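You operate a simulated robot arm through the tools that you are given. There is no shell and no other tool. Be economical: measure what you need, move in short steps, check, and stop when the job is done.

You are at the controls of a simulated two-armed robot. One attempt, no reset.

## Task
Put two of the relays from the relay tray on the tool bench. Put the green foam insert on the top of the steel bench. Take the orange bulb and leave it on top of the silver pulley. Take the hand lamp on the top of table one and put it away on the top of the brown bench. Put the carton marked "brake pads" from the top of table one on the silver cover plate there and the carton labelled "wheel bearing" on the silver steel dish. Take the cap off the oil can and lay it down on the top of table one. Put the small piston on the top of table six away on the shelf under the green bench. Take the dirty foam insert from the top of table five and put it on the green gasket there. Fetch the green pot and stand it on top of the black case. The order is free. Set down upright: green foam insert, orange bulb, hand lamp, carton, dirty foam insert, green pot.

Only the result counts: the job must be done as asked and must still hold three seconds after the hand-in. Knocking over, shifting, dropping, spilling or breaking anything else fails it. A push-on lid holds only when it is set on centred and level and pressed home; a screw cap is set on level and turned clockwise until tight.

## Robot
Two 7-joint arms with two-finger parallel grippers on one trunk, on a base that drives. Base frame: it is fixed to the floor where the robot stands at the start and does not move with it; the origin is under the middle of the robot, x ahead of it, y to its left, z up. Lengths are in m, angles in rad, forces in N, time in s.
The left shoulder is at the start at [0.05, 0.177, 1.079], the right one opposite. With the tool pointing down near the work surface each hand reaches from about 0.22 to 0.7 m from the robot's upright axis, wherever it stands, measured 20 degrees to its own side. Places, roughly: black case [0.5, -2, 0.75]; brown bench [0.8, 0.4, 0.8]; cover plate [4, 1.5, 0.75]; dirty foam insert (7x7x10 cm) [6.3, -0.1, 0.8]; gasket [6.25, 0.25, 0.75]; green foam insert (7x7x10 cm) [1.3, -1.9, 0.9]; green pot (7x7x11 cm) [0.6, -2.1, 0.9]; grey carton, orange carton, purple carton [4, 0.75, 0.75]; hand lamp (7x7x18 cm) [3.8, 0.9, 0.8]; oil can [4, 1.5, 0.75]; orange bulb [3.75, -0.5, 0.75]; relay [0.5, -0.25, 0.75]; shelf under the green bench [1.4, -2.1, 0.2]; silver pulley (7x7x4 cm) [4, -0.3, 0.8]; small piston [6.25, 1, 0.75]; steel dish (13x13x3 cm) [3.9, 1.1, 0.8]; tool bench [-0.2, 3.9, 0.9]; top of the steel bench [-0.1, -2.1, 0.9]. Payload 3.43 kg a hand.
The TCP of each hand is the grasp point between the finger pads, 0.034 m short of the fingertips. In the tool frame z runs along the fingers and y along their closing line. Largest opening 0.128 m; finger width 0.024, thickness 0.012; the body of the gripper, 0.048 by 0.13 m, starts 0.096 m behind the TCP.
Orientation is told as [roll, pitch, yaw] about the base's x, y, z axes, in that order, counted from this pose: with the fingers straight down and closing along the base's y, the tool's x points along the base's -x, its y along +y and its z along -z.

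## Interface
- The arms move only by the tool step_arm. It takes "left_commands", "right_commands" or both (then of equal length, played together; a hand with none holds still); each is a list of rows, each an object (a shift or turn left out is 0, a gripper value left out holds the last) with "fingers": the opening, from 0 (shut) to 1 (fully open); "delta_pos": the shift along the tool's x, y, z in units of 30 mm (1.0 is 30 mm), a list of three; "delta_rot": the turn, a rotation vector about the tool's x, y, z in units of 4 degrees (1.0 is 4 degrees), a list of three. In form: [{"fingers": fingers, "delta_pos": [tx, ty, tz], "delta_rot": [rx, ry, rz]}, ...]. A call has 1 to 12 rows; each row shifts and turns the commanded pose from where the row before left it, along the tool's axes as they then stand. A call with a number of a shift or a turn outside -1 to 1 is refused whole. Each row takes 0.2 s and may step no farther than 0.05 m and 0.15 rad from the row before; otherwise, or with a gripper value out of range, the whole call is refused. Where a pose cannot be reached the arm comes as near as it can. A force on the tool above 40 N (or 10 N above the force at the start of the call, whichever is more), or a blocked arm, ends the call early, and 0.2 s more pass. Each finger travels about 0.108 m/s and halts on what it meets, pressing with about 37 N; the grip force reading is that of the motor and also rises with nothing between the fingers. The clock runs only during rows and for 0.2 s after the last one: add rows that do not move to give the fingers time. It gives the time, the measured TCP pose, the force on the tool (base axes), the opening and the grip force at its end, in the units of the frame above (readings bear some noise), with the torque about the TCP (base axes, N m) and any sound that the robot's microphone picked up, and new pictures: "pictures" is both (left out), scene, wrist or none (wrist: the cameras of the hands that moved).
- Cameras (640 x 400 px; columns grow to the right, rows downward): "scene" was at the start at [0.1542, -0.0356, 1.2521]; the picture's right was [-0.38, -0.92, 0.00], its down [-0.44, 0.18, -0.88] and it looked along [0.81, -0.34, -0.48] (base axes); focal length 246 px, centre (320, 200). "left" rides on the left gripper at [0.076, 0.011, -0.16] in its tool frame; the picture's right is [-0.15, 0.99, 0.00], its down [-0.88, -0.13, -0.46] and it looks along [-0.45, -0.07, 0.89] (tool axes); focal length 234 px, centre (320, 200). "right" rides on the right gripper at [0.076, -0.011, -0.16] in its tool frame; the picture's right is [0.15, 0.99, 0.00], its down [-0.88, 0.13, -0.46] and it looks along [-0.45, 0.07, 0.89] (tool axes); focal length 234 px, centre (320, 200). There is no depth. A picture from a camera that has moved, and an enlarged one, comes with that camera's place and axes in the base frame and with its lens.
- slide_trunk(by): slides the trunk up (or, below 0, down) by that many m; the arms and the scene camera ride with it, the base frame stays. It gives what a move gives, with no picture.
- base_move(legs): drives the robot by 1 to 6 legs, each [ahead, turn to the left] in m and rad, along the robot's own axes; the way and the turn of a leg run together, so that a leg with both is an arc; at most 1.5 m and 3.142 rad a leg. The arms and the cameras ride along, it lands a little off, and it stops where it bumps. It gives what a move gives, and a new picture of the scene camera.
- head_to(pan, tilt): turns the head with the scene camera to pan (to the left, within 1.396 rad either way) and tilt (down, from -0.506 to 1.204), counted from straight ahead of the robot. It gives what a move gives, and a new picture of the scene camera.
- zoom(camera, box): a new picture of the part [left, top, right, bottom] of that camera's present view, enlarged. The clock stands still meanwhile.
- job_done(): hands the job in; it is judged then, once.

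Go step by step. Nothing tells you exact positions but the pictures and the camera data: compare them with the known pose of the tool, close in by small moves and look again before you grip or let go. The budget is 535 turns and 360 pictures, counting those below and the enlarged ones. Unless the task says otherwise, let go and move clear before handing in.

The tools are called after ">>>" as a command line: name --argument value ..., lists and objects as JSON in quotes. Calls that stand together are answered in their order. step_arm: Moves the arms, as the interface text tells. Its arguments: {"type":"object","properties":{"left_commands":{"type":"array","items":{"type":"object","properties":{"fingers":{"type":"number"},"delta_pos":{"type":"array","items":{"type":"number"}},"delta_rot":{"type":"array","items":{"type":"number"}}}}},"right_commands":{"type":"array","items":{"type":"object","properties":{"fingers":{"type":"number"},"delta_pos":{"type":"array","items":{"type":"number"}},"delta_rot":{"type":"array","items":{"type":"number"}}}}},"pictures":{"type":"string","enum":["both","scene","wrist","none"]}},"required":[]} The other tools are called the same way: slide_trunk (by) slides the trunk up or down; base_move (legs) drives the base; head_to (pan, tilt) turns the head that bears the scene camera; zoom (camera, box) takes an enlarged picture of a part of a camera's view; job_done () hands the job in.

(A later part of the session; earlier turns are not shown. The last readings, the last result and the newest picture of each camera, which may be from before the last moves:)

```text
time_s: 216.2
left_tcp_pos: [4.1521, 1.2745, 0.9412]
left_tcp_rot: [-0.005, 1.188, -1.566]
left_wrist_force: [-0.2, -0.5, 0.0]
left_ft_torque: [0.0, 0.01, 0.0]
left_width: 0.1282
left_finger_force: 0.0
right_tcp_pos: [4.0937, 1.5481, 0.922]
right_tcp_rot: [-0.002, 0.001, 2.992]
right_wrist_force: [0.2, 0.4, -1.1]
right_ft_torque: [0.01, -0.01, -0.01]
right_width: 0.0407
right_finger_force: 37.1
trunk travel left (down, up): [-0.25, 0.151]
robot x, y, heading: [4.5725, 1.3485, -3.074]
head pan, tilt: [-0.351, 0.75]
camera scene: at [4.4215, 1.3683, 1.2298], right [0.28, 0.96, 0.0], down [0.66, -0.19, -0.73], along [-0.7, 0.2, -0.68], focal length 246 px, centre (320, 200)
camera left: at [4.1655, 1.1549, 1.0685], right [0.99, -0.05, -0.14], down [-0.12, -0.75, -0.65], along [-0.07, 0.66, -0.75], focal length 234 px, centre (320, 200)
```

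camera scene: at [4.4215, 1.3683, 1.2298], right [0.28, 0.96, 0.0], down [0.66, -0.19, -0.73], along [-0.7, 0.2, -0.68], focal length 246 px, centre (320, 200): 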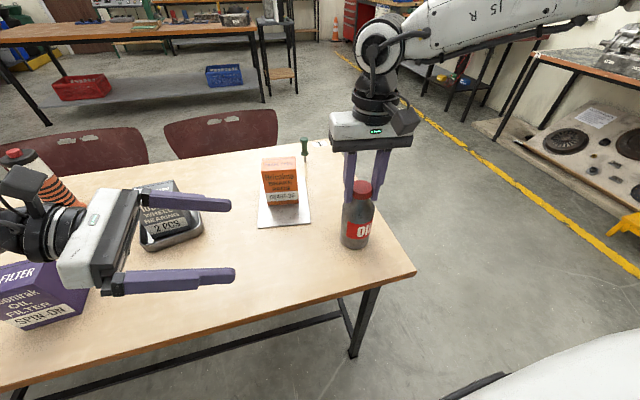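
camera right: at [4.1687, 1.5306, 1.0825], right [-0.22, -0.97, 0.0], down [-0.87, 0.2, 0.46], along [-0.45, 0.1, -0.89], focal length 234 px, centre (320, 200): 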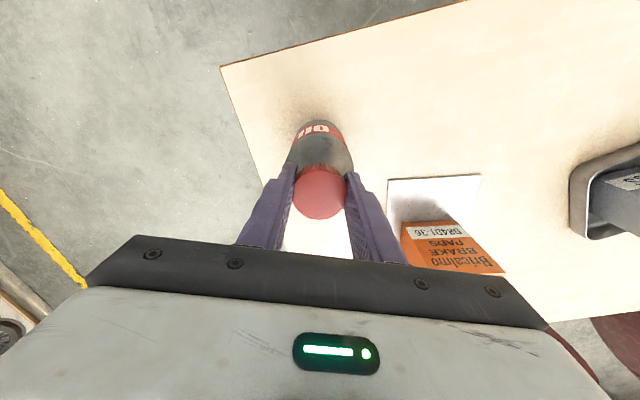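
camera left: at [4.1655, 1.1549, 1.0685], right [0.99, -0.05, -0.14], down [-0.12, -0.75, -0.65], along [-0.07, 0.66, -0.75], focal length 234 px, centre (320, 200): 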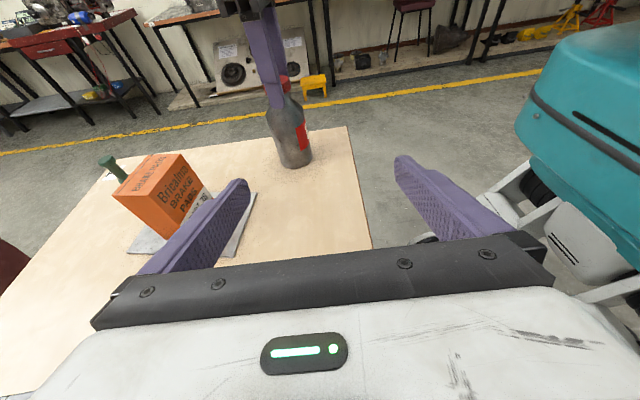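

>>> step_arm --left_commands '[{"delta_pos": [-0.04, -0.39, 0.98]}, {"delta_pos": [-0.04, -0.39, 0.98]}, {"delta_pos": [-0.04, -0.39, 0.98]}, {"delta_pos": [-0.04, -0.39, 0.98]}, {"delta_pos": [-0.04, -0.39, 0.98]}, {}]' --pictures "both"

```text
time_s: 217.6
left_tcp_pos: [4.0947, 1.4094, 0.8786]
left_tcp_rot: [-0.002, 1.189, -1.564]
left_wrist_force: [0.7, 0.8, -0.2]
left_ft_torque: [0.0, 0.03, 0.04]
left_width: 0.1281
left_finger_force: 0.1
right_tcp_pos: [4.0932, 1.549, 0.9241]
right_tcp_rot: [-0.003, 0.0, 2.991]
right_wrist_force: [0.3, -1.1, -1.9]
right_ft_torque: [-0.03, 0.01, 0.02]
right_width: 0.0407
right_finger_force: 37.2
trunk travel left (down, up): [-0.25, 0.151]
robot x, y, heading: [4.5689, 1.3506, -3.074]
head pan, tilt: [-0.351, 0.75]
camera scene: at [4.4215, 1.3681, 1.2297], right [0.28, 0.96, 0.0], down [0.65, -0.19, -0.73], along [-0.7, 0.2, -0.68], focal length 246 px, centre (320, 200)
camera left: at [4.1072, 1.289, 1.0075], right [0.99, -0.05, -0.14], down [-0.13, -0.75, -0.65], along [-0.07, 0.66, -0.75], focal length 234 px, centre (320, 200)
```

scene: 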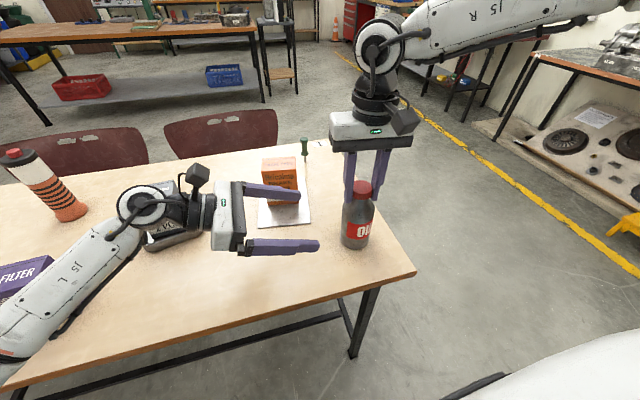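
left: 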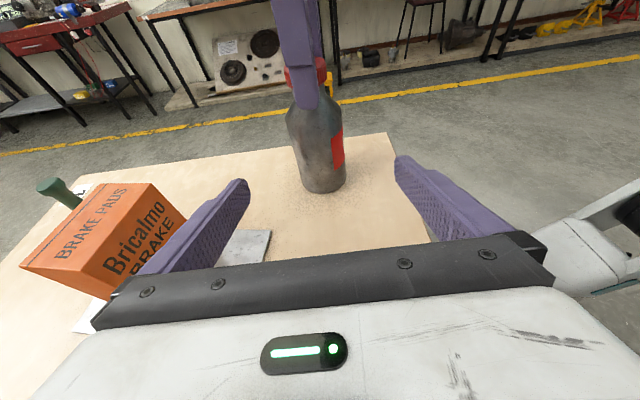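

>>> step_arm --left_commands '[{"delta_pos": [0, 0, 0.9]}, {"delta_pos": [0, 0, 0.9]}, {"delta_pos": [0, 0, 0.9]}, {"delta_pos": [0, 0, 0.9]}, {"delta_pos": [0, 0, 0.9]}, {"delta_pos": [0, 0, 0.3]}, {}]' --pictures "both"

```text
time_s: 219.2
left_tcp_pos: [4.094, 1.5434, 0.8245]
left_tcp_rot: [-0.003, 1.19, -1.567]
left_wrist_force: [-1.1, 0.4, -0.7]
left_ft_torque: [0.02, 0.01, 0.02]
left_width: 0.1281
left_finger_force: 0.0
right_tcp_pos: [4.0935, 1.5494, 0.9237]
right_tcp_rot: [-0.001, -0.001, 2.992]
right_wrist_force: [0.5, 0.4, -0.7]
right_ft_torque: [-0.01, -0.02, -0.04]
right_width: 0.0401
right_finger_force: 36.8
trunk travel left (down, up): [-0.25, 0.151]
robot x, y, heading: [4.5681, 1.3519, -3.069]
head pan, tilt: [-0.351, 0.75]
camera scene: at [4.4216, 1.3681, 1.2297], right [0.28, 0.96, 0.0], down [0.65, -0.19, -0.73], along [-0.7, 0.2, -0.68], focal length 246 px, centre (320, 200)
camera left: at [4.1067, 1.4226, 0.9538], right [0.99, -0.05, -0.14], down [-0.13, -0.75, -0.65], along [-0.07, 0.66, -0.75], focal length 234 px, centre (320, 200)
```

scene: 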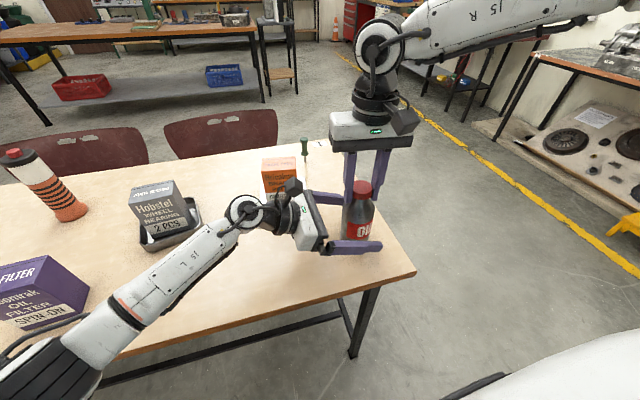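
left: 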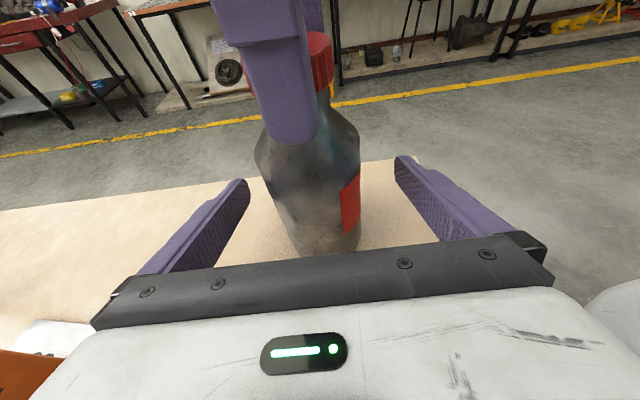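

>>> step_arm --left_commands '[{"fingers": 0.4}, {}, {}, {}]' --pictures "none"

>>> step_arm --right_commands '[{"delta_rot": [0, 0, -0.8]}, {"delta_rot": [0, 0, -0.8]}, {"delta_rot": [0, 0, -0.8]}, {"delta_rot": [0, 0, -0.8]}]' --pictures "none"

>>> zoom --camera "scene" --box '[280, 130, 440, 260]'

```text
time_s: 220.2
left_tcp_pos: [4.0923, 1.542, 0.8247]
left_tcp_rot: [0.0, 1.19, -1.559]
left_wrist_force: [-12.3, 4.5, -0.5]
left_ft_torque: [-0.32, -0.81, 0.11]
left_width: 0.0658
left_finger_force: 37.2
right_tcp_pos: [4.095, 1.5483, 0.9225]
right_tcp_rot: [-0.003, 0.004, 2.99]
right_wrist_force: [12.0, -3.6, 0.9]
right_ft_torque: [-0.09, -0.34, 0.0]
right_width: 0.0405
right_finger_force: 36.8
trunk travel left (down, up): [-0.25, 0.151]
robot x, y, heading: [4.5709, 1.3521, -3.076]
head pan, tilt: [-0.351, 0.75]
```

```text
time_s: 221.2
left_tcp_pos: [4.0926, 1.5422, 0.8245]
left_tcp_rot: [-0.002, 1.189, -1.562]
left_wrist_force: [-20.1, 0.4, -1.5]
left_ft_torque: [0.0, -1.45, 0.15]
left_width: 0.0661
left_finger_force: 37.2
right_tcp_pos: [4.0957, 1.5481, 0.9222]
right_tcp_rot: [-0.001, 0.003, -3.069]
right_wrist_force: [18.4, 0.2, 4.1]
right_ft_torque: [-0.04, -0.32, -0.01]
right_width: 0.0404
right_finger_force: 37.1
trunk travel left (down, up): [-0.25, 0.151]
robot x, y, heading: [4.5681, 1.3508, -3.073]
head pan, tilt: [-0.351, 0.75]
```

```text
3.08 times, centred on (360, 195) of scene
camera zoom: at [4.4217, 1.3682, 1.2298], right [0.28, 0.96, 0.0], down [0.65, -0.19, -0.73], along [-0.7, 0.2, -0.68], focal length 758 px, centre (197, 215)
```

zoom: 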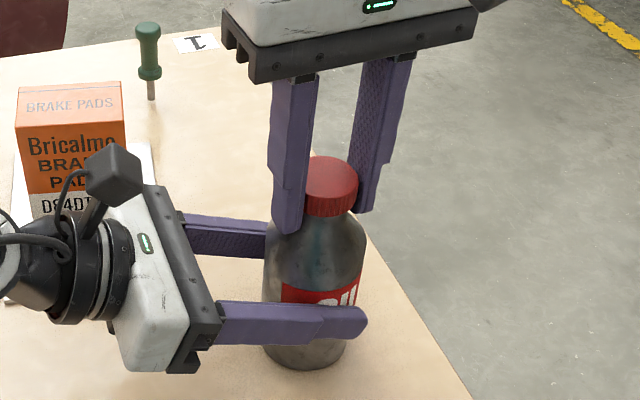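

>>> step_arm --left_commands '[{"delta_pos": [0, -0.08, 0]}, {}, {}, {}, {}, {}, {}, {}]' --right_commands '[{"delta_rot": [0, 0, -0.9]}, {"delta_rot": [0, 0, -0.9]}, {"delta_rot": [0, 0, -0.9]}, {"delta_rot": [0, 0, -0.9]}, {"delta_rot": [0, 0, -0.9]}, {"delta_rot": [0, 0, -0.9]}, {"delta_rot": [0, 0, -0.9]}, {"delta_rot": [0, 0, -0.9]}]' --pictures "none"

>>> zoom --camera "scene" --box '[280, 130, 440, 260]'

```text
time_s: 223.0
left_tcp_pos: [4.0918, 1.5427, 0.8248]
left_tcp_rot: [-0.003, 1.187, -1.567]
left_wrist_force: [-3.7, -15.4, -0.4]
left_ft_torque: [0.91, -0.14, 0.04]
left_width: 0.0662
left_finger_force: 37.0
right_tcp_pos: [4.0941, 1.5496, 0.9231]
right_tcp_rot: [-0.004, 0.001, -2.567]
right_wrist_force: [3.8, 15.0, 0.8]
right_ft_torque: [0.31, -0.08, -0.03]
right_width: 0.0405
right_finger_force: 36.6
trunk travel left (down, up): [-0.25, 0.151]
robot x, y, heading: [4.5705, 1.3506, -3.073]
head pan, tilt: [-0.351, 0.75]
```

```text
3.08 times, centred on (360, 195) of scene
camera zoom: at [4.4218, 1.368, 1.2298], right [0.28, 0.96, 0.0], down [0.65, -0.19, -0.73], along [-0.7, 0.2, -0.68], focal length 758 px, centre (197, 215)
```

zoom: 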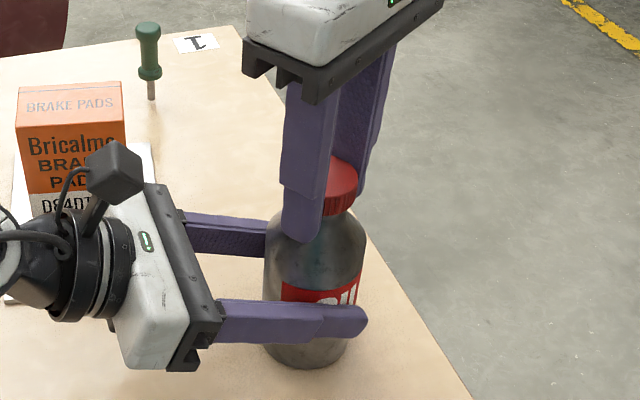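

The label stays put while the cap turns now. I continue twisting counter-clockwise.

>>> step_arm --right_commands '[{"delta_rot": [0, 0, -1]}, {"delta_rot": [0, 0, -1]}, {"delta_rot": [0, 0, -1]}, {"delta_rot": [0, 0, -1]}, {"delta_rot": [0, 0, -1]}, {"delta_rot": [0, 0, -1]}, {"delta_rot": [0, 0, -1]}, {"delta_rot": [0, 0, -1]}, {"delta_rot": [0, 0, -1]}, {"delta_rot": [0, 0, -1]}]' --pictures "none"

>>> step_arm --right_commands '[{"delta_rot": [0, 0, -1]}, {"delta_rot": [0, 0, -1]}, {"delta_rot": [0, 0, -1]}, {"delta_rot": [0, 0, -1]}, {"delta_rot": [0, 0, -1]}, {"delta_rot": [0, 0, -1]}, {"delta_rot": [0, 0, -1]}, {"delta_rot": [0, 0, -1]}, {"delta_rot": [0, 0, -1]}, {"delta_rot": [0, 0, -1]}]' --pictures "scene"

```text
time_s: 224.3
left_tcp_pos: [4.0996, 1.5464, 0.8245]
left_tcp_rot: [0.012, 1.186, -1.573]
left_wrist_force: [2.8, -3.2, 3.7]
left_ft_torque: [-0.04, 0.13, 0.11]
left_width: 0.07
left_finger_force: 16.4
right_tcp_pos: [4.1114, 1.5338, 0.9267]
right_tcp_rot: [-0.035, -0.015, -2.204]
right_wrist_force: [-4.8, 5.8, 2.6]
right_ft_torque: [0.63, 0.35, -0.12]
right_width: 0.0406
right_finger_force: 36.5
right hand out of reach, approached as far as the arm can: row 4, 5, 6
trunk travel left (down, up): [-0.25, 0.151]
robot x, y, heading: [4.5729, 1.3516, -3.072]
head pan, tilt: [-0.351, 0.75]
stopped in row 6 (right hand): the force on the tool passed its limit at 43 N (the readings are from after the stop); the commanded pose is now the measured one
```

```text
time_s: 224.8
left_tcp_pos: [4.1048, 1.5468, 0.8225]
left_tcp_rot: [0.014, 1.181, -1.587]
left_wrist_force: [5.3, -4.5, 2.6]
left_ft_torque: [-0.25, 0.3, 0.26]
left_width: 0.0697
left_finger_force: 37.3
right_tcp_pos: [4.1153, 1.527, 0.9271]
right_tcp_rot: [-0.06, -0.015, -2.157]
right_wrist_force: [-5.3, 4.4, -0.9]
right_ft_torque: [0.58, 0.31, -0.18]
right_width: 0.0405
right_finger_force: 36.6
right hand out of reach, approached as far as the arm can: row 1, 2
trunk travel left (down, up): [-0.25, 0.151]
robot x, y, heading: [4.5701, 1.3513, -3.074]
head pan, tilt: [-0.351, 0.75]
stopped in row 2 (right hand): the force on the tool passed its limit at 44 N (the readings are from after the stop); the commanded pose is now the measured one
camera scene: at [4.4216, 1.3682, 1.2296], right [0.28, 0.96, 0.0], down [0.65, -0.19, -0.73], along [-0.7, 0.2, -0.68], focal length 246 px, centre (320, 200)
```

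scene: 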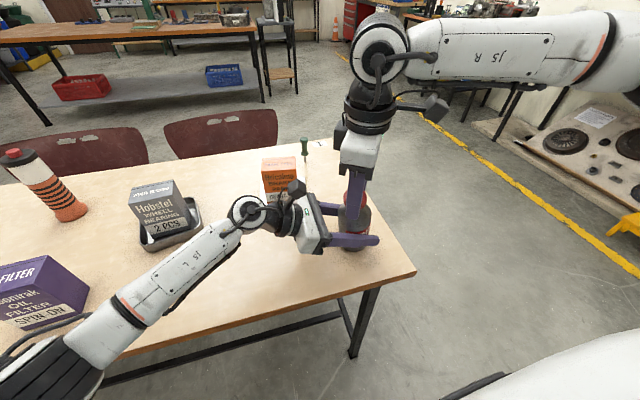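

The right wrist reached its yaw limit and pulled the can slightly. I'll let go of the cap with the right hand, keep the can held by the left, and look.

>>> step_arm --right_commands '[{"fingers": 0.7}, {}, {"delta_pos": [0, 0, -0.8]}, {"delta_pos": [0, 0, -0.8]}, {"delta_pos": [0, 0, -0.8]}, {}]' --pictures "both"

>>> zoom --camera "scene" --box '[280, 130, 440, 260]'

```text
time_s: 226.2
left_tcp_pos: [4.1048, 1.5468, 0.8238]
left_tcp_rot: [0.016, 1.181, -1.583]
left_wrist_force: [-0.4, -0.7, -1.3]
left_ft_torque: [0.04, -0.01, 0.03]
left_width: 0.068
left_finger_force: 36.7
right_tcp_pos: [4.1232, 1.5255, 0.9991]
right_tcp_rot: [-0.059, -0.014, -2.153]
right_wrist_force: [0.2, -0.2, 0.4]
right_ft_torque: [0.03, 0.01, -0.04]
right_width: 0.0894
right_finger_force: 0.0
trunk travel left (down, up): [-0.25, 0.151]
robot x, y, heading: [4.5718, 1.349, -3.071]
head pan, tilt: [-0.351, 0.75]
camera scene: at [4.4215, 1.3682, 1.2297], right [0.28, 0.96, 0.0], down [0.65, -0.19, -0.73], along [-0.7, 0.2, -0.68], focal length 246 px, centre (320, 200)
camera right: at [4.1646, 1.5909, 1.1583], right [0.91, -0.42, -0.06], down [-0.35, -0.82, 0.46], along [-0.24, -0.4, -0.89], focal length 234 px, centre (320, 200)
```

scene: 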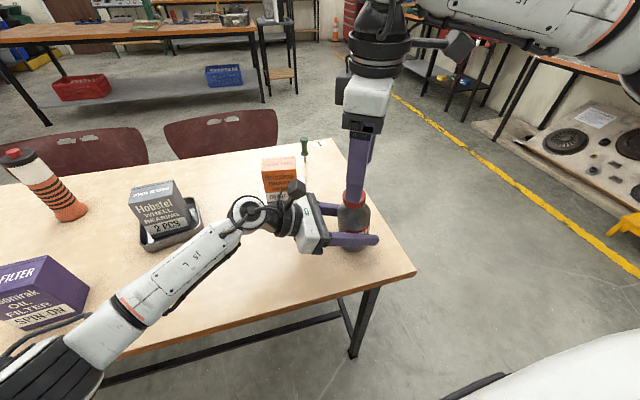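
right: 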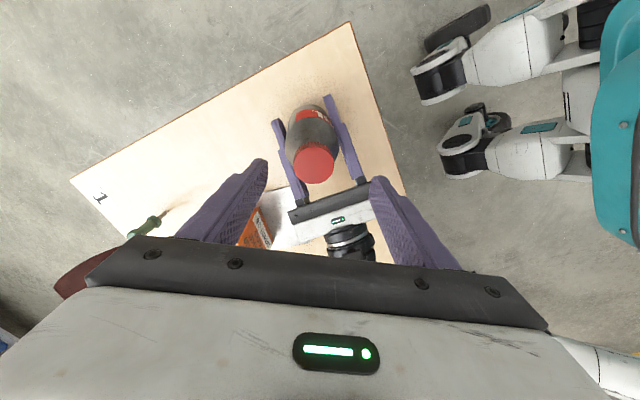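

```text
3.08 times, centred on (360, 195) of scene
camera zoom: at [4.4215, 1.3682, 1.2297], right [0.28, 0.96, 0.0], down [0.65, -0.19, -0.73], along [-0.7, 0.2, -0.68], focal length 758 px, centre (197, 215)
```

zoom: 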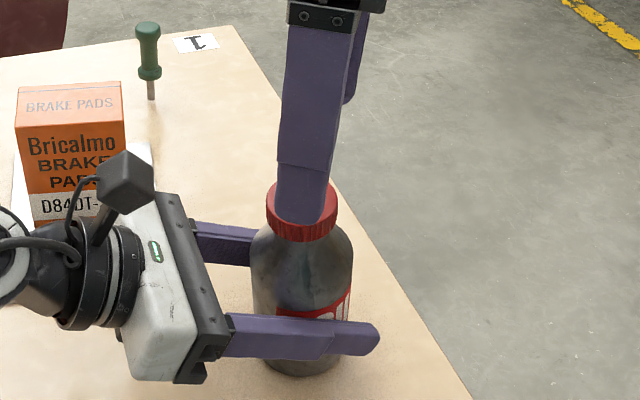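

>>> step_arm --left_commands '[{"fingers": 0.64}, {}, {}, {}, {}, {}, {}, {}, {}, {}]' --right_commands '[{"delta_rot": [-0.845, 0.2, 0]}, {"delta_rot": [0, 0, 1]}, {"delta_rot": [0, 0, 1]}, {"delta_rot": [0, 0, 1]}, {"delta_rot": [0, 0, 1]}, {"delta_rot": [0, 0, 1]}, {"delta_rot": [0, 0, 1]}, {"delta_rot": [0, 0, 1]}, {"delta_rot": [0, 0, 1]}, {"delta_rot": [0, 0, 1]}]' --pictures "none"

>>> step_arm --right_commands '[{"delta_rot": [0, 0, 1]}, {"delta_rot": [0, 0, 1]}, {"delta_rot": [0, 0, 1]}, {"delta_rot": [0, 0, 1]}, {"delta_rot": [0, 0, 1]}, {"delta_rot": [0, 0, 1]}, {"delta_rot": [0, 0, 1]}, {"delta_rot": [0, 0, 1]}, {"delta_rot": [0, 0, 1]}]' --pictures "none"

>>> step_arm --right_commands '[{"delta_rot": [0, 0, 1]}, {"delta_rot": [0, 0, 1]}, {"delta_rot": [0, 0, 1]}, {"delta_rot": [0, 0, 1]}, {"delta_rot": [0, 0, 1]}, {"delta_rot": [0, 0, 1]}, {"delta_rot": [0, 0, 1]}, {"delta_rot": [0, 0, 1]}, {"delta_rot": [0, 0, 1]}, {}]' --pictures "wrist"

>>> zoom --camera "scene" --box '[280, 130, 440, 260]'

```text
time_s: 228.4
left_tcp_pos: [4.1039, 1.5468, 0.8218]
left_tcp_rot: [0.015, 1.181, -1.586]
left_wrist_force: [-0.3, 0.3, -0.8]
left_ft_torque: [-0.01, -0.02, -0.02]
left_width: 0.082
left_finger_force: 0.1
right_tcp_pos: [4.1292, 1.5205, 0.9977]
right_tcp_rot: [0.002, -0.001, -2.782]
right_wrist_force: [-0.5, -0.5, 0.5]
right_ft_torque: [0.0, -0.01, 0.02]
right_width: 0.0896
right_finger_force: 0.1
right hand out of reach, approached as far as the arm can: row 1
trunk travel left (down, up): [-0.25, 0.151]
robot x, y, heading: [4.571, 1.3517, -3.074]
head pan, tilt: [-0.351, 0.75]
```

```text
time_s: 230.4
left_tcp_pos: [4.1039, 1.5462, 0.8222]
left_tcp_rot: [0.015, 1.181, -1.584]
left_wrist_force: [-0.2, -0.4, 0.1]
left_ft_torque: [-0.01, 0.0, -0.02]
left_width: 0.082
left_finger_force: 0.1
right_tcp_pos: [4.1282, 1.5195, 0.9988]
right_tcp_rot: [0.002, 0.001, 2.875]
right_wrist_force: [0.0, 0.3, -0.2]
right_ft_torque: [0.01, 0.01, -0.01]
right_width: 0.0896
right_finger_force: 0.1
trunk travel left (down, up): [-0.25, 0.151]
robot x, y, heading: [4.577, 1.3493, -3.077]
head pan, tilt: [-0.351, 0.75]
```

```text
time_s: 232.6
left_tcp_pos: [4.1046, 1.548, 0.8234]
left_tcp_rot: [0.013, 1.184, -1.584]
left_wrist_force: [0.2, -0.1, 0.6]
left_ft_torque: [0.03, 0.0, 0.0]
left_width: 0.0817
left_finger_force: 0.0
right_tcp_pos: [4.129, 1.5209, 0.9996]
right_tcp_rot: [0.002, 0.003, 2.246]
right_wrist_force: [-0.1, -0.2, 1.0]
right_ft_torque: [0.02, 0.0, 0.0]
right_width: 0.0895
right_finger_force: 0.1
trunk travel left (down, up): [-0.25, 0.151]
robot x, y, heading: [4.5749, 1.3482, -3.075]
head pan, tilt: [-0.351, 0.75]
camera right: at [4.186, 1.4675, 1.1587], right [-0.68, -0.73, 0.0], down [-0.65, 0.61, 0.45], along [-0.33, 0.31, -0.89], focal length 234 px, centre (320, 200)
```

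right: 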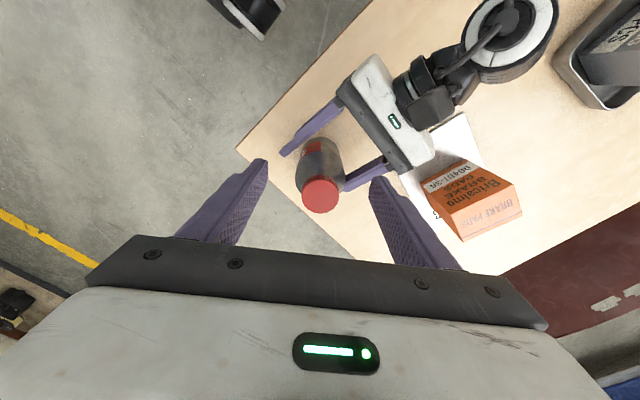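

```text
3.08 times, centred on (360, 195) of scene
camera zoom: at [4.4216, 1.3682, 1.2298], right [0.28, 0.96, 0.0], down [0.65, -0.19, -0.73], along [-0.7, 0.2, -0.68], focal length 758 px, centre (197, 215)
```

zoom: 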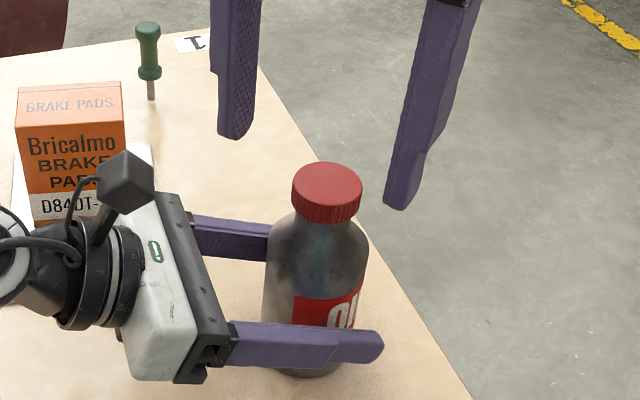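

The can settled upright again. I'll re-grip it with the left and wind the right wrist further back (clockwise) to gain twist range.

>>> step_arm --left_commands '[{"fingers": 0.4}, {}, {}, {}, {}, {}, {}, {}, {}, {}, {}, {}]' --right_commands '[{"delta_pos": [-0.58, 0.09, 0], "delta_rot": [0, 0, 0]}, {"delta_pos": [-0.59, 0.09, 0]}, {"delta_rot": [0, 0, 1]}, {"delta_rot": [0, 0, 1]}, {"delta_rot": [0, 0, 1]}, {"delta_rot": [0, 0, 1]}, {"delta_rot": [0, 0, 1]}, {"delta_rot": [0, 0, 1]}, {"delta_rot": [0, 0, 1]}, {"delta_rot": [0, 0, 1]}, {"delta_rot": [0, 0, 1]}, {"delta_rot": [0, 0, 1]}]' --pictures "none"

>>> step_arm --right_commands '[{"delta_rot": [0, 0, 1]}, {"delta_rot": [0, 0, 1]}, {"delta_rot": [0, 0, 1]}, {"delta_rot": [0, 0, 1]}, {"delta_rot": [0, 0, 1]}, {"delta_rot": [0, 0, 1]}, {"delta_rot": [0, 0, 1]}, {"delta_rot": [0, 0, 1]}, {"delta_rot": [0, 0, 1]}, {"delta_rot": [0, 0, 1]}]' --pictures "none"

```text
time_s: 235.2
left_tcp_pos: [4.1034, 1.5468, 0.8225]
left_tcp_rot: [0.014, 1.183, -1.585]
left_wrist_force: [-0.8, 0.6, 2.1]
left_ft_torque: [0.02, 0.21, 0.0]
left_width: 0.0652
left_finger_force: 37.2
right_tcp_pos: [4.1034, 1.5445, 0.9995]
right_tcp_rot: [0.001, 0.002, 1.546]
right_wrist_force: [-0.1, -0.3, 0.3]
right_ft_torque: [0.03, 0.02, -0.03]
right_width: 0.0895
right_finger_force: 0.1
trunk travel left (down, up): [-0.25, 0.151]
robot x, y, heading: [4.5695, 1.3501, -3.076]
head pan, tilt: [-0.351, 0.75]
```

```text
time_s: 237.4
left_tcp_pos: [4.1049, 1.5467, 0.8225]
left_tcp_rot: [0.014, 1.183, -1.584]
left_wrist_force: [-1.3, -0.6, 2.5]
left_ft_torque: [-0.01, 0.21, -0.03]
left_width: 0.0653
left_finger_force: 36.9
right_tcp_pos: [4.103, 1.5454, 0.9995]
right_tcp_rot: [-0.001, 0.0, 0.849]
right_wrist_force: [-0.3, 0.1, 0.5]
right_ft_torque: [0.0, 0.02, -0.01]
right_width: 0.0896
right_finger_force: 0.0
trunk travel left (down, up): [-0.25, 0.151]
robot x, y, heading: [4.5711, 1.3522, -3.07]
head pan, tilt: [-0.351, 0.75]
```

>>> step_arm --right_commands '[{"delta_rot": [0, 0, 1]}, {"delta_rot": [0, 0, 1]}, {"delta_rot": [0, 0, 1]}, {"delta_rot": [0, 0, 1]}, {"delta_rot": [0, 0, 1]}, {"delta_rot": [0, 0, 1]}, {"delta_rot": [0, 0, 1]}, {"delta_rot": [0, 0, 1]}, {}]' --pictures "both"

```text
time_s: 239.4
left_tcp_pos: [4.1037, 1.547, 0.8223]
left_tcp_rot: [0.014, 1.181, -1.587]
left_wrist_force: [-0.4, -0.2, 3.3]
left_ft_torque: [0.03, 0.19, 0.02]
left_width: 0.065
left_finger_force: 36.9
right_tcp_pos: [4.103, 1.5447, 0.9981]
right_tcp_rot: [-0.001, 0.001, 0.29]
right_wrist_force: [0.7, -0.6, 0.7]
right_ft_torque: [-0.01, 0.05, 0.02]
right_width: 0.0895
right_finger_force: 0.2
trunk travel left (down, up): [-0.25, 0.151]
robot x, y, heading: [4.5725, 1.3499, -3.076]
head pan, tilt: [-0.351, 0.75]
camera scene: at [4.4218, 1.3681, 1.2298], right [0.28, 0.96, 0.0], down [0.65, -0.19, -0.73], along [-0.7, 0.2, -0.68], focal length 246 px, centre (320, 200)
camera right: at [4.0343, 1.5113, 1.1585], right [-0.42, 0.91, 0.0], down [0.81, 0.38, 0.45], along [0.41, 0.19, -0.89], focal length 234 px, centre (320, 200)
```

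scene: 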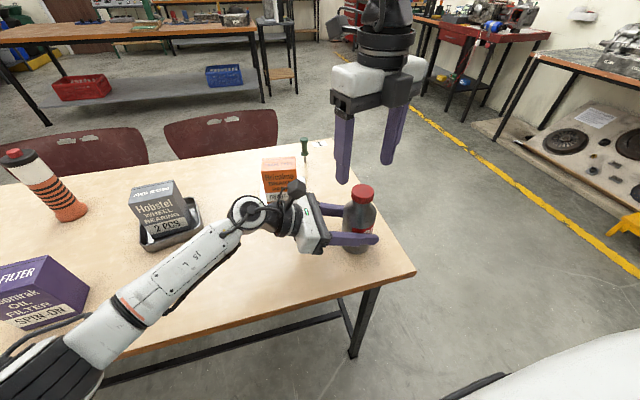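
right: 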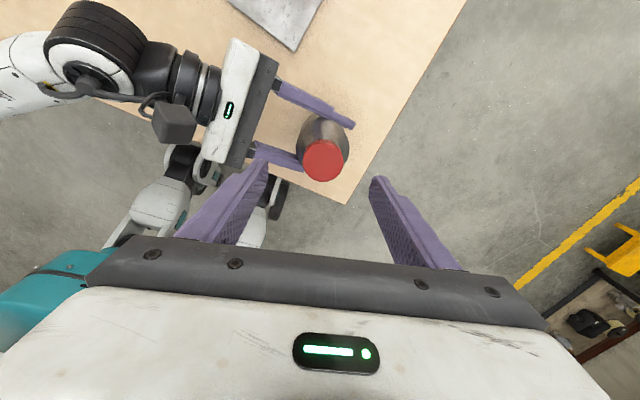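

>>> step_arm --right_commands '[{"delta_pos": [0.1, 0.05, 0.8]}, {"delta_pos": [0, 0, 0.8]}, {"delta_pos": [0, 0, 0.85]}, {}, {"fingers": 0.2}, {}, {}]' --pictures "none"

>>> step_arm --right_commands '[{"delta_rot": [0, 0, -1]}, {"delta_rot": [0, 0, -1]}, {"delta_rot": [0, 0, -1]}, {"delta_rot": [0, 0, -1]}, {"delta_rot": [0, 0, -1]}, {"delta_rot": [0, 0, -1]}, {"delta_rot": [0, 0, -1]}, {"delta_rot": [0, 0, -1]}, {"delta_rot": [0, 0, -1]}, {"delta_rot": [0, 0, -1]}, {"delta_rot": [0, 0, -1]}]' --pictures "none"

```text
time_s: 241.0
left_tcp_pos: [4.1047, 1.5471, 0.8225]
left_tcp_rot: [0.015, 1.18, -1.585]
left_wrist_force: [4.0, -9.4, 4.6]
left_ft_torque: [0.93, 0.48, -0.01]
left_width: 0.0651
left_finger_force: 37.2
right_tcp_pos: [4.0998, 1.5459, 0.9259]
right_tcp_rot: [0.0, 0.001, 0.291]
right_wrist_force: [-4.8, 9.9, 0.3]
right_ft_torque: [0.18, 0.1, 0.05]
right_width: 0.0403
right_finger_force: 36.8
trunk travel left (down, up): [-0.25, 0.151]
robot x, y, heading: [4.5682, 1.3554, -3.074]
head pan, tilt: [-0.351, 0.75]
```

```text
time_s: 243.4
left_tcp_pos: [4.1041, 1.5456, 0.8229]
left_tcp_rot: [0.015, 1.183, -1.584]
left_wrist_force: [-3.0, 2.5, 2.2]
left_ft_torque: [-0.42, -0.25, 0.06]
left_width: 0.0652
left_finger_force: 37.2
right_tcp_pos: [4.1005, 1.5437, 0.9254]
right_tcp_rot: [-0.003, 0.003, 1.062]
right_wrist_force: [5.8, -3.5, 1.1]
right_ft_torque: [-0.07, -0.15, -0.02]
right_width: 0.0403
right_finger_force: 36.7
trunk travel left (down, up): [-0.25, 0.151]
robot x, y, heading: [4.5732, 1.3534, -3.073]
head pan, tilt: [-0.351, 0.75]
```

>>> step_arm --right_commands '[{"delta_rot": [0, 0, -1]}, {"delta_rot": [0, 0, -1]}, {"delta_rot": [0, 0, -1]}, {"delta_rot": [0, 0, -1]}, {"delta_rot": [0, 0, -1]}, {"delta_rot": [0, 0, -1]}, {"delta_rot": [0, 0, -1]}, {"delta_rot": [0, 0, -1]}, {"delta_rot": [0, 0, -1]}, {"delta_rot": [0, 0, -1]}, {"delta_rot": [0, 0, -1]}, {"delta_rot": [0, 0, -1]}]' --pictures "none"

>>> step_arm --right_commands '[{"delta_rot": [0, 0, -1]}, {"delta_rot": [0, 0, -1]}, {"delta_rot": [0, 0, -1]}, {"delta_rot": [0, 0, -1]}, {"delta_rot": [0, 0, -1]}, {"delta_rot": [0, 0, -1]}, {"delta_rot": [0, 0, -1]}, {"delta_rot": [0, 0, -1]}, {"delta_rot": [0, 0, -1]}, {"delta_rot": [0, 0, -1]}, {"delta_rot": [0, 0, -1]}, {"delta_rot": [0, 0, -1]}]' --pictures "none"

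>>> zoom --camera "scene" --box '[280, 130, 440, 260]'

```text
time_s: 246.0
left_tcp_pos: [4.1023, 1.5466, 0.8233]
left_tcp_rot: [0.013, 1.182, -1.581]
left_wrist_force: [-22.2, 11.5, -2.1]
left_ft_torque: [-0.28, -1.69, -0.07]
left_width: 0.0655
left_finger_force: 37.1
right_tcp_pos: [4.1019, 1.5441, 0.9265]
right_tcp_rot: [-0.002, 0.007, 1.896]
right_wrist_force: [23.5, -6.5, 10.5]
right_ft_torque: [-0.14, -0.44, -0.08]
right_width: 0.0402
right_finger_force: 37.3
trunk travel left (down, up): [-0.25, 0.151]
robot x, y, heading: [4.5713, 1.3528, -3.07]
head pan, tilt: [-0.351, 0.75]
```

```text
time_s: 248.6
left_tcp_pos: [4.1025, 1.5457, 0.8218]
left_tcp_rot: [0.015, 1.183, -1.581]
left_wrist_force: [-20.4, -3.6, 2.6]
left_ft_torque: [0.23, -1.56, 0.09]
left_width: 0.0658
left_finger_force: 36.7
right_tcp_pos: [4.1013, 1.545, 0.9241]
right_tcp_rot: [-0.001, 0.005, 2.736]
right_wrist_force: [19.8, 2.6, -0.8]
right_ft_torque: [0.03, -0.2, -0.11]
right_width: 0.0402
right_finger_force: 37.3
trunk travel left (down, up): [-0.25, 0.151]
robot x, y, heading: [4.5698, 1.3528, -3.07]
head pan, tilt: [-0.351, 0.75]
```

```text
3.08 times, centred on (360, 195) of scene
camera zoom: at [4.4216, 1.3681, 1.2297], right [0.28, 0.96, 0.0], down [0.65, -0.19, -0.73], along [-0.7, 0.2, -0.68], focal length 758 px, centre (197, 215)
```

zoom: 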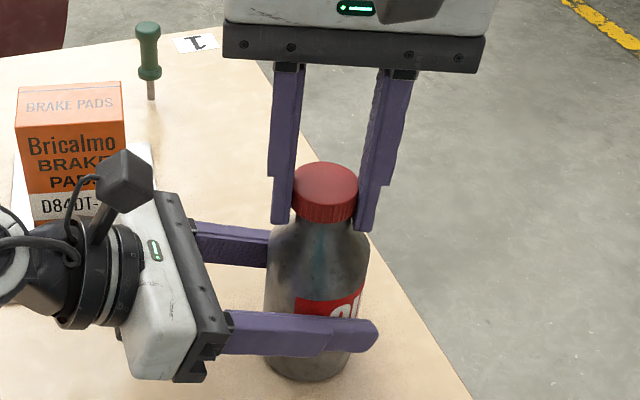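

>>> step_arm --right_commands '[{"delta_rot": [0, 0, -1]}, {"delta_rot": [0, 0, -1]}, {"delta_rot": [0, 0, -1]}, {"delta_rot": [0, 0, -1]}, {"delta_rot": [0, 0, -1]}, {"delta_rot": [0, 0, -1]}, {"delta_rot": [0, 0, -1]}, {"delta_rot": [0, 0, -1]}, {"delta_rot": [0, 0, -1]}, {"delta_rot": [0, 0, -1]}, {"delta_rot": [0, 0, -1]}]' --pictures "none"

>>> step_arm --right_commands '[{"delta_pos": [0, 0, -0.12]}, {"delta_pos": [0, 0, -0.1]}, {}]' --pictures "none"

>>> zoom --camera "scene" --box '[280, 130, 440, 260]'

```text
time_s: 251.0
left_tcp_pos: [4.103, 1.5451, 0.8232]
left_tcp_rot: [0.01, 1.18, -1.585]
left_wrist_force: [-17.7, -11.3, 3.4]
left_ft_torque: [0.91, -1.16, 0.13]
left_width: 0.0658
left_finger_force: 36.6
right_tcp_pos: [4.1009, 1.5456, 0.9261]
right_tcp_rot: [-0.001, 0.003, -2.781]
right_wrist_force: [14.8, 11.0, 0.1]
right_ft_torque: [0.15, -0.21, -0.08]
right_width: 0.0402
right_finger_force: 37.6
trunk travel left (down, up): [-0.25, 0.151]
robot x, y, heading: [4.5695, 1.3518, -3.075]
head pan, tilt: [-0.351, 0.75]
```

```text
time_s: 251.8
left_tcp_pos: [4.1031, 1.5458, 0.8248]
left_tcp_rot: [0.011, 1.185, -1.585]
left_wrist_force: [-11.4, -9.7, 9.7]
left_ft_torque: [1.0, -1.13, -0.03]
left_width: 0.0658
left_finger_force: 36.8
right_tcp_pos: [4.1005, 1.5456, 0.9319]
right_tcp_rot: [0.001, 0.004, -2.781]
right_wrist_force: [11.6, 10.6, -11.3]
right_ft_torque: [0.09, -0.02, 0.03]
right_width: 0.0402
right_finger_force: 37.0
trunk travel left (down, up): [-0.25, 0.151]
robot x, y, heading: [4.5717, 1.3499, -3.073]
head pan, tilt: [-0.351, 0.75]
```

```text
3.08 times, centred on (360, 195) of scene
camera zoom: at [4.4215, 1.3682, 1.2297], right [0.28, 0.96, 0.0], down [0.65, -0.19, -0.73], along [-0.7, 0.2, -0.68], focal length 758 px, centre (197, 215)
```

zoom: 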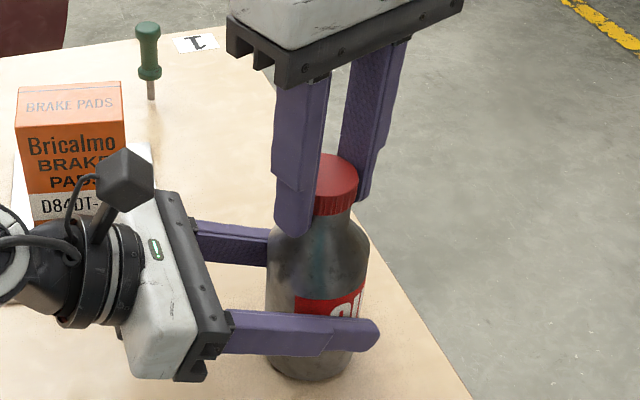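

The cap moved up while the can body stayed – it appears loose. I continue lifting it.

>>> step_arm --right_commands '[{"delta_pos": [0, 0, -0.3]}, {"delta_pos": [0, 0, -0.5]}, {"delta_pos": [0, 0, -0.8]}, {}]' --pictures "wrist"

>>> zoom --camera "scene" --box '[280, 130, 440, 260]'

```text
time_s: 252.8
left_tcp_pos: [4.1046, 1.5463, 0.8213]
left_tcp_rot: [0.015, 1.18, -1.585]
left_wrist_force: [0.4, 0.7, 0.9]
left_ft_torque: [-0.02, 0.03, -0.01]
left_width: 0.0654
left_finger_force: 36.7
right_tcp_pos: [4.1001, 1.5436, 0.9797]
right_tcp_rot: [0.003, 0.0, -2.78]
right_wrist_force: [0.8, 0.6, 0.6]
right_ft_torque: [-0.02, 0.0, -0.01]
right_width: 0.0401
right_finger_force: 37.6
trunk travel left (down, up): [-0.25, 0.151]
robot x, y, heading: [4.57, 1.3524, -3.074]
head pan, tilt: [-0.351, 0.75]
camera right: at [4.1675, 1.5816, 1.1397], right [0.49, -0.87, 0.0], down [-0.78, -0.43, 0.46], along [-0.4, -0.22, -0.89], focal length 234 px, centre (320, 200)
```

right: 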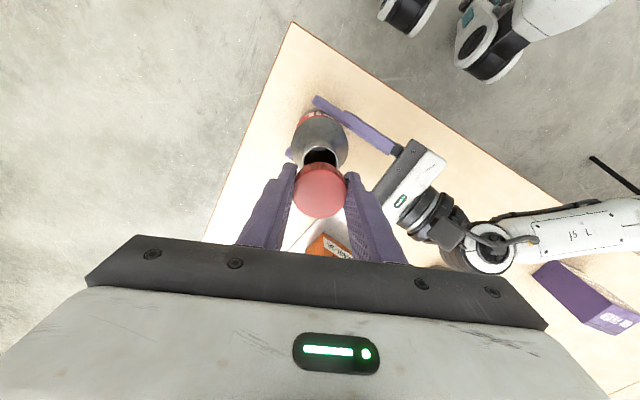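

```text
3.08 times, centred on (360, 195) of scene
camera zoom: at [4.4217, 1.3682, 1.2297], right [0.28, 0.96, 0.0], down [0.65, -0.19, -0.73], along [-0.7, 0.2, -0.68], focal length 758 px, centre (197, 215)
```

zoom: 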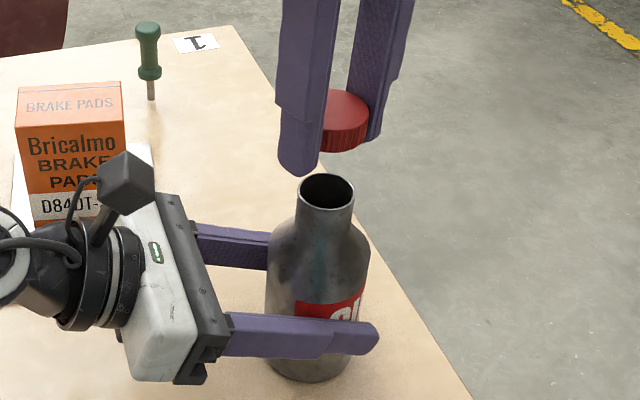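

The cap is off. I release the can with the left hand and back it away, then lay the cap on the table.

>>> step_arm --left_commands '[{"fingers": 0.75}, {}, {}, {"delta_pos": [0, 0, -0.7]}, {"delta_pos": [0, 0, -0.9]}, {"delta_pos": [0, 0, -0.9]}, {"delta_pos": [0, 0, -0.9]}, {"delta_pos": [0, 0, -0.9]}, {"delta_pos": [0, 0, -0.9]}]' --right_commands '[{}, {}, {}, {}, {}, {}, {}, {}, {}]' --pictures "scene"

```text
time_s: 254.8
left_tcp_pos: [4.0997, 1.4029, 0.8812]
left_tcp_rot: [0.014, 1.181, -1.584]
left_wrist_force: [-0.3, 0.0, 0.5]
left_ft_torque: [-0.01, 0.0, -0.02]
left_width: 0.0961
left_finger_force: 0.0
right_tcp_pos: [4.1005, 1.5442, 0.9795]
right_tcp_rot: [0.003, 0.001, -2.78]
right_wrist_force: [-0.5, -0.2, -0.4]
right_ft_torque: [-0.04, 0.0, -0.01]
right_width: 0.0402
right_finger_force: 37.0
trunk travel left (down, up): [-0.25, 0.151]
robot x, y, heading: [4.5724, 1.3502, -3.073]
head pan, tilt: [-0.351, 0.75]
camera scene: at [4.4216, 1.368, 1.2298], right [0.28, 0.96, 0.0], down [0.65, -0.19, -0.73], along [-0.7, 0.2, -0.68], focal length 246 px, centre (320, 200)
```

scene: 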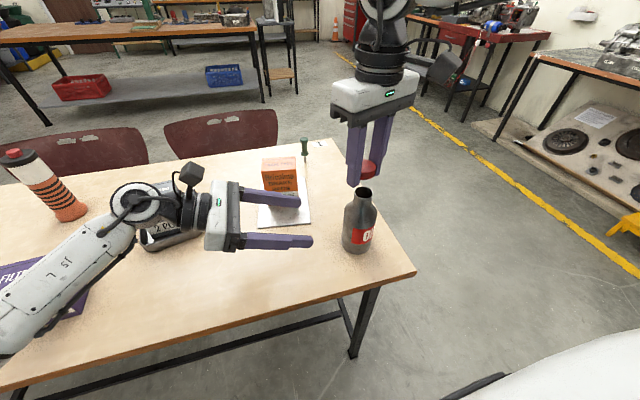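

>>> step_arm --left_commands '[{"delta_pos": [0.3, 0.425, -0.9]}, {"delta_pos": [0.3, 0.425, -0.9]}, {"delta_pos": [0.3, 0.425, -0.9]}, {"delta_pos": [0.043, 0.425, -0.96]}, {"delta_pos": [0.043, 0.425, -0.96]}, {"delta_pos": [0.043, 0.425, -0.96]}, {"delta_pos": [0.043, 0.425, -0.96]}, {"delta_pos": [0.043, 0.425, -0.96]}, {"delta_pos": [0.043, 0.425, -0.96]}, {"delta_pos": [0.043, 0.425, -0.96]}]' --right_commands '[{"delta_pos": [0.835, -0.805, 0]}, {"delta_pos": [0.835, -0.805, 0]}, {"delta_pos": [0.835, -0.805, 0]}, {"delta_pos": [0.835, -0.805, 0]}, {"delta_pos": [0, 0, 0.8]}, {"delta_pos": [0, 0, 0.8]}, {"delta_pos": [0, 0, 0.8]}, {"delta_pos": [0, 0, 0.8]}, {}, {}]' --pictures "both"

```text
time_s: 257.0
left_tcp_pos: [4.2204, 1.1515, 1.0232]
left_tcp_rot: [0.015, 1.181, -1.587]
left_wrist_force: [0.2, 0.2, -0.4]
left_ft_torque: [-0.03, -0.03, -0.02]
left_width: 0.0959
left_finger_force: 0.0
right_tcp_pos: [4.1581, 1.6707, 0.8837]
right_tcp_rot: [0.002, -0.001, -2.782]
right_wrist_force: [-0.2, -1.2, 0.6]
right_ft_torque: [-0.02, -0.02, -0.02]
right_width: 0.0404
right_finger_force: 37.1
trunk travel left (down, up): [-0.25, 0.151]
robot x, y, heading: [4.575, 1.3521, -3.075]
head pan, tilt: [-0.351, 0.75]
camera scene: at [4.4218, 1.3681, 1.2298], right [0.28, 0.96, 0.0], down [0.65, -0.19, -0.73], along [-0.7, 0.2, -0.68], focal length 246 px, centre (320, 200)
camera right: at [4.2262, 1.7073, 1.0428], right [0.49, -0.87, 0.0], down [-0.78, -0.43, 0.46], along [-0.4, -0.22, -0.89], focal length 234 px, centre (320, 200)
camera left: at [4.228, 1.0317, 1.1527], right [0.99, -0.08, -0.13], down [-0.15, -0.75, -0.64], along [-0.04, 0.65, -0.76], focal length 234 px, centre (320, 200)
```

scene: 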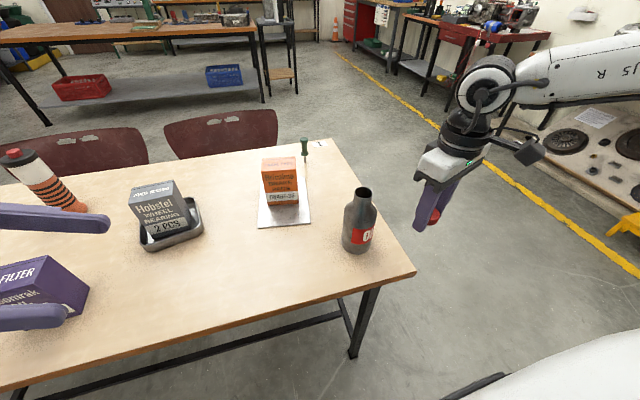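
right: 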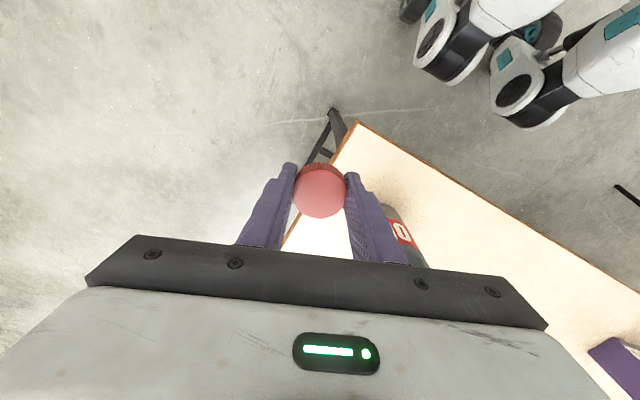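
left: 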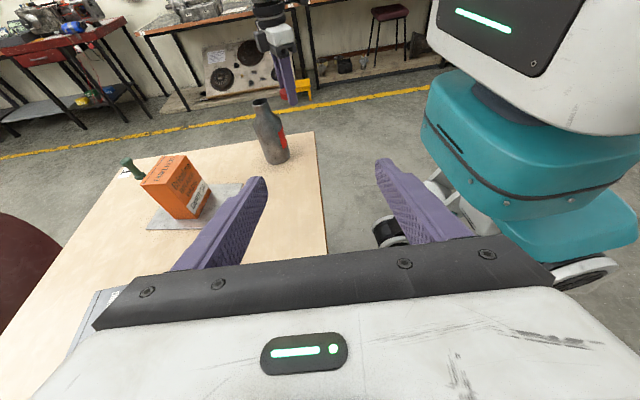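

The table end is nearer than I assumed (y≈1.645), so I'll instead lay the cap in front of the plate. Raise and turn the base left a little.

>>> step_arm --right_commands '[{"delta_pos": [0, 0, -0.9]}, {"delta_pos": [0, 0, -0.9]}, {"delta_pos": [0, 0, -0.9]}, {"delta_pos": [0, 0, -0.9]}]' --left_commands '[{"delta_pos": [0.5, 0.425, -0.9]}, {"delta_pos": [0.5, 0.425, -0.9]}, {"delta_pos": [0.5, 0, -0.9]}, {"delta_pos": [0.5, 0, 0]}]' --pictures "none"

>>> base_move --legs '[[0, 0.3]]'

```text
time_s: 258.0
left_tcp_pos: [4.2442, 1.098, 1.1098]
left_tcp_rot: [0.016, 1.179, -1.584]
left_wrist_force: [0.1, 0.6, -0.1]
left_ft_torque: [-0.03, 0.04, 0.0]
left_width: 0.096
left_finger_force: 0.1
right_tcp_pos: [4.1595, 1.671, 0.9919]
right_tcp_rot: [0.003, -0.001, -2.779]
right_wrist_force: [0.2, 0.2, -0.2]
right_ft_torque: [-0.01, 0.0, 0.0]
right_width: 0.0406
right_finger_force: 37.6
trunk travel left (down, up): [-0.25, 0.151]
robot x, y, heading: [4.57, 1.3508, -3.078]
head pan, tilt: [-0.351, 0.75]
```

```text
time_s: 259.3
left_tcp_pos: [4.3339, 1.013, 1.1097]
left_tcp_rot: [0.014, 1.182, -1.281]
left_wrist_force: [0.4, -0.1, -0.3]
left_ft_torque: [0.04, -0.05, 0.01]
left_width: 0.0961
left_finger_force: 0.0
right_tcp_pos: [4.0826, 1.5322, 0.9912]
right_tcp_rot: [0.003, -0.001, -2.478]
right_wrist_force: [-1.0, -1.0, 0.0]
right_ft_torque: [0.04, 0.04, -0.03]
right_width: 0.0402
right_finger_force: 37.4
trunk travel left (down, up): [-0.25, 0.151]
robot x, y, heading: [4.5673, 1.35, -2.774]
head pan, tilt: [-0.351, 0.75]
camera scene: at [4.423, 1.3226, 1.2298], right [-0.02, 1.0, 0.0], down [0.68, 0.01, -0.73], along [-0.73, -0.01, -0.68], focal length 246 px, centre (320, 200)
```

scene: 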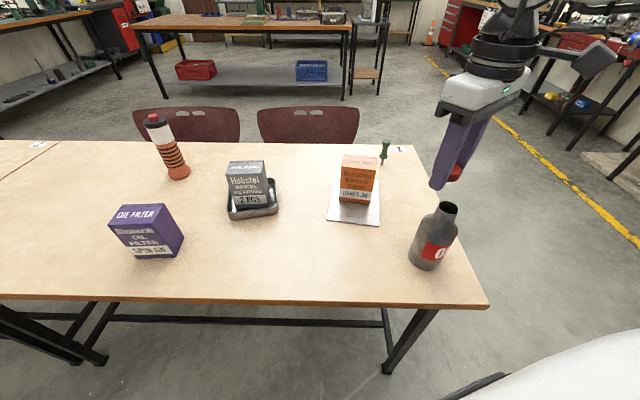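

>>> step_arm --right_commands '[{"delta_pos": [-0.24, 0.93, 0]}, {"delta_pos": [-0.24, 0.93, 0]}, {"delta_pos": [-0.24, 0.93, 0]}, {"delta_pos": [-0.24, 0.93, 0]}, {"delta_pos": [-0.24, 0.93, 0]}, {"delta_pos": [0, 0, 0.9]}, {"delta_pos": [0, 0, 0.9]}, {"delta_pos": [0, 0, 0.9]}, {"delta_pos": [0, 0, 0.9]}, {"delta_pos": [0, 0, 0.9]}, {"delta_pos": [0, 0, 0.8]}, {}]'

```text
time_s: 261.9
left_tcp_pos: [4.3351, 1.0125, 1.1101]
left_tcp_rot: [0.014, 1.181, -1.283]
left_wrist_force: [-0.4, -0.1, -0.4]
left_ft_torque: [0.03, -0.01, 0.02]
left_width: 0.0961
left_finger_force: 0.1
right_tcp_pos: [4.1399, 1.4012, 0.8335]
right_tcp_rot: [0.002, -0.002, -2.479]
right_wrist_force: [1.1, -1.2, -0.9]
right_ft_torque: [0.0, 0.04, 0.03]
right_width: 0.0406
right_finger_force: 37.0
trunk travel left (down, up): [-0.25, 0.151]
robot x, y, heading: [4.5743, 1.3483, -2.768]
head pan, tilt: [-0.351, 0.75]
camera scene: at [4.4229, 1.3229, 1.2298], right [-0.02, 1.0, 0.0], down [0.68, 0.01, -0.73], along [-0.73, -0.01, -0.68], focal length 246 px, centre (320, 200)
camera right: at [4.1938, 1.4561, 0.9926], right [0.72, -0.69, 0.0], down [-0.61, -0.64, 0.46], along [-0.31, -0.33, -0.89], focal length 234 px, centre (320, 200)
```

scene: 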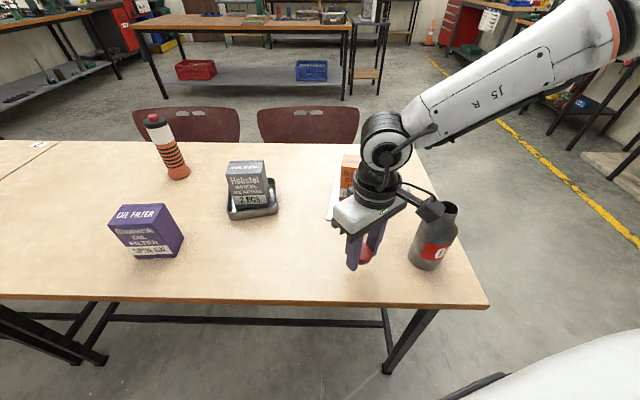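
right: 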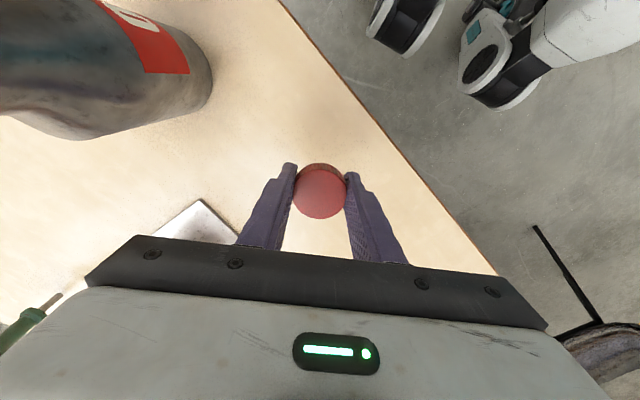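

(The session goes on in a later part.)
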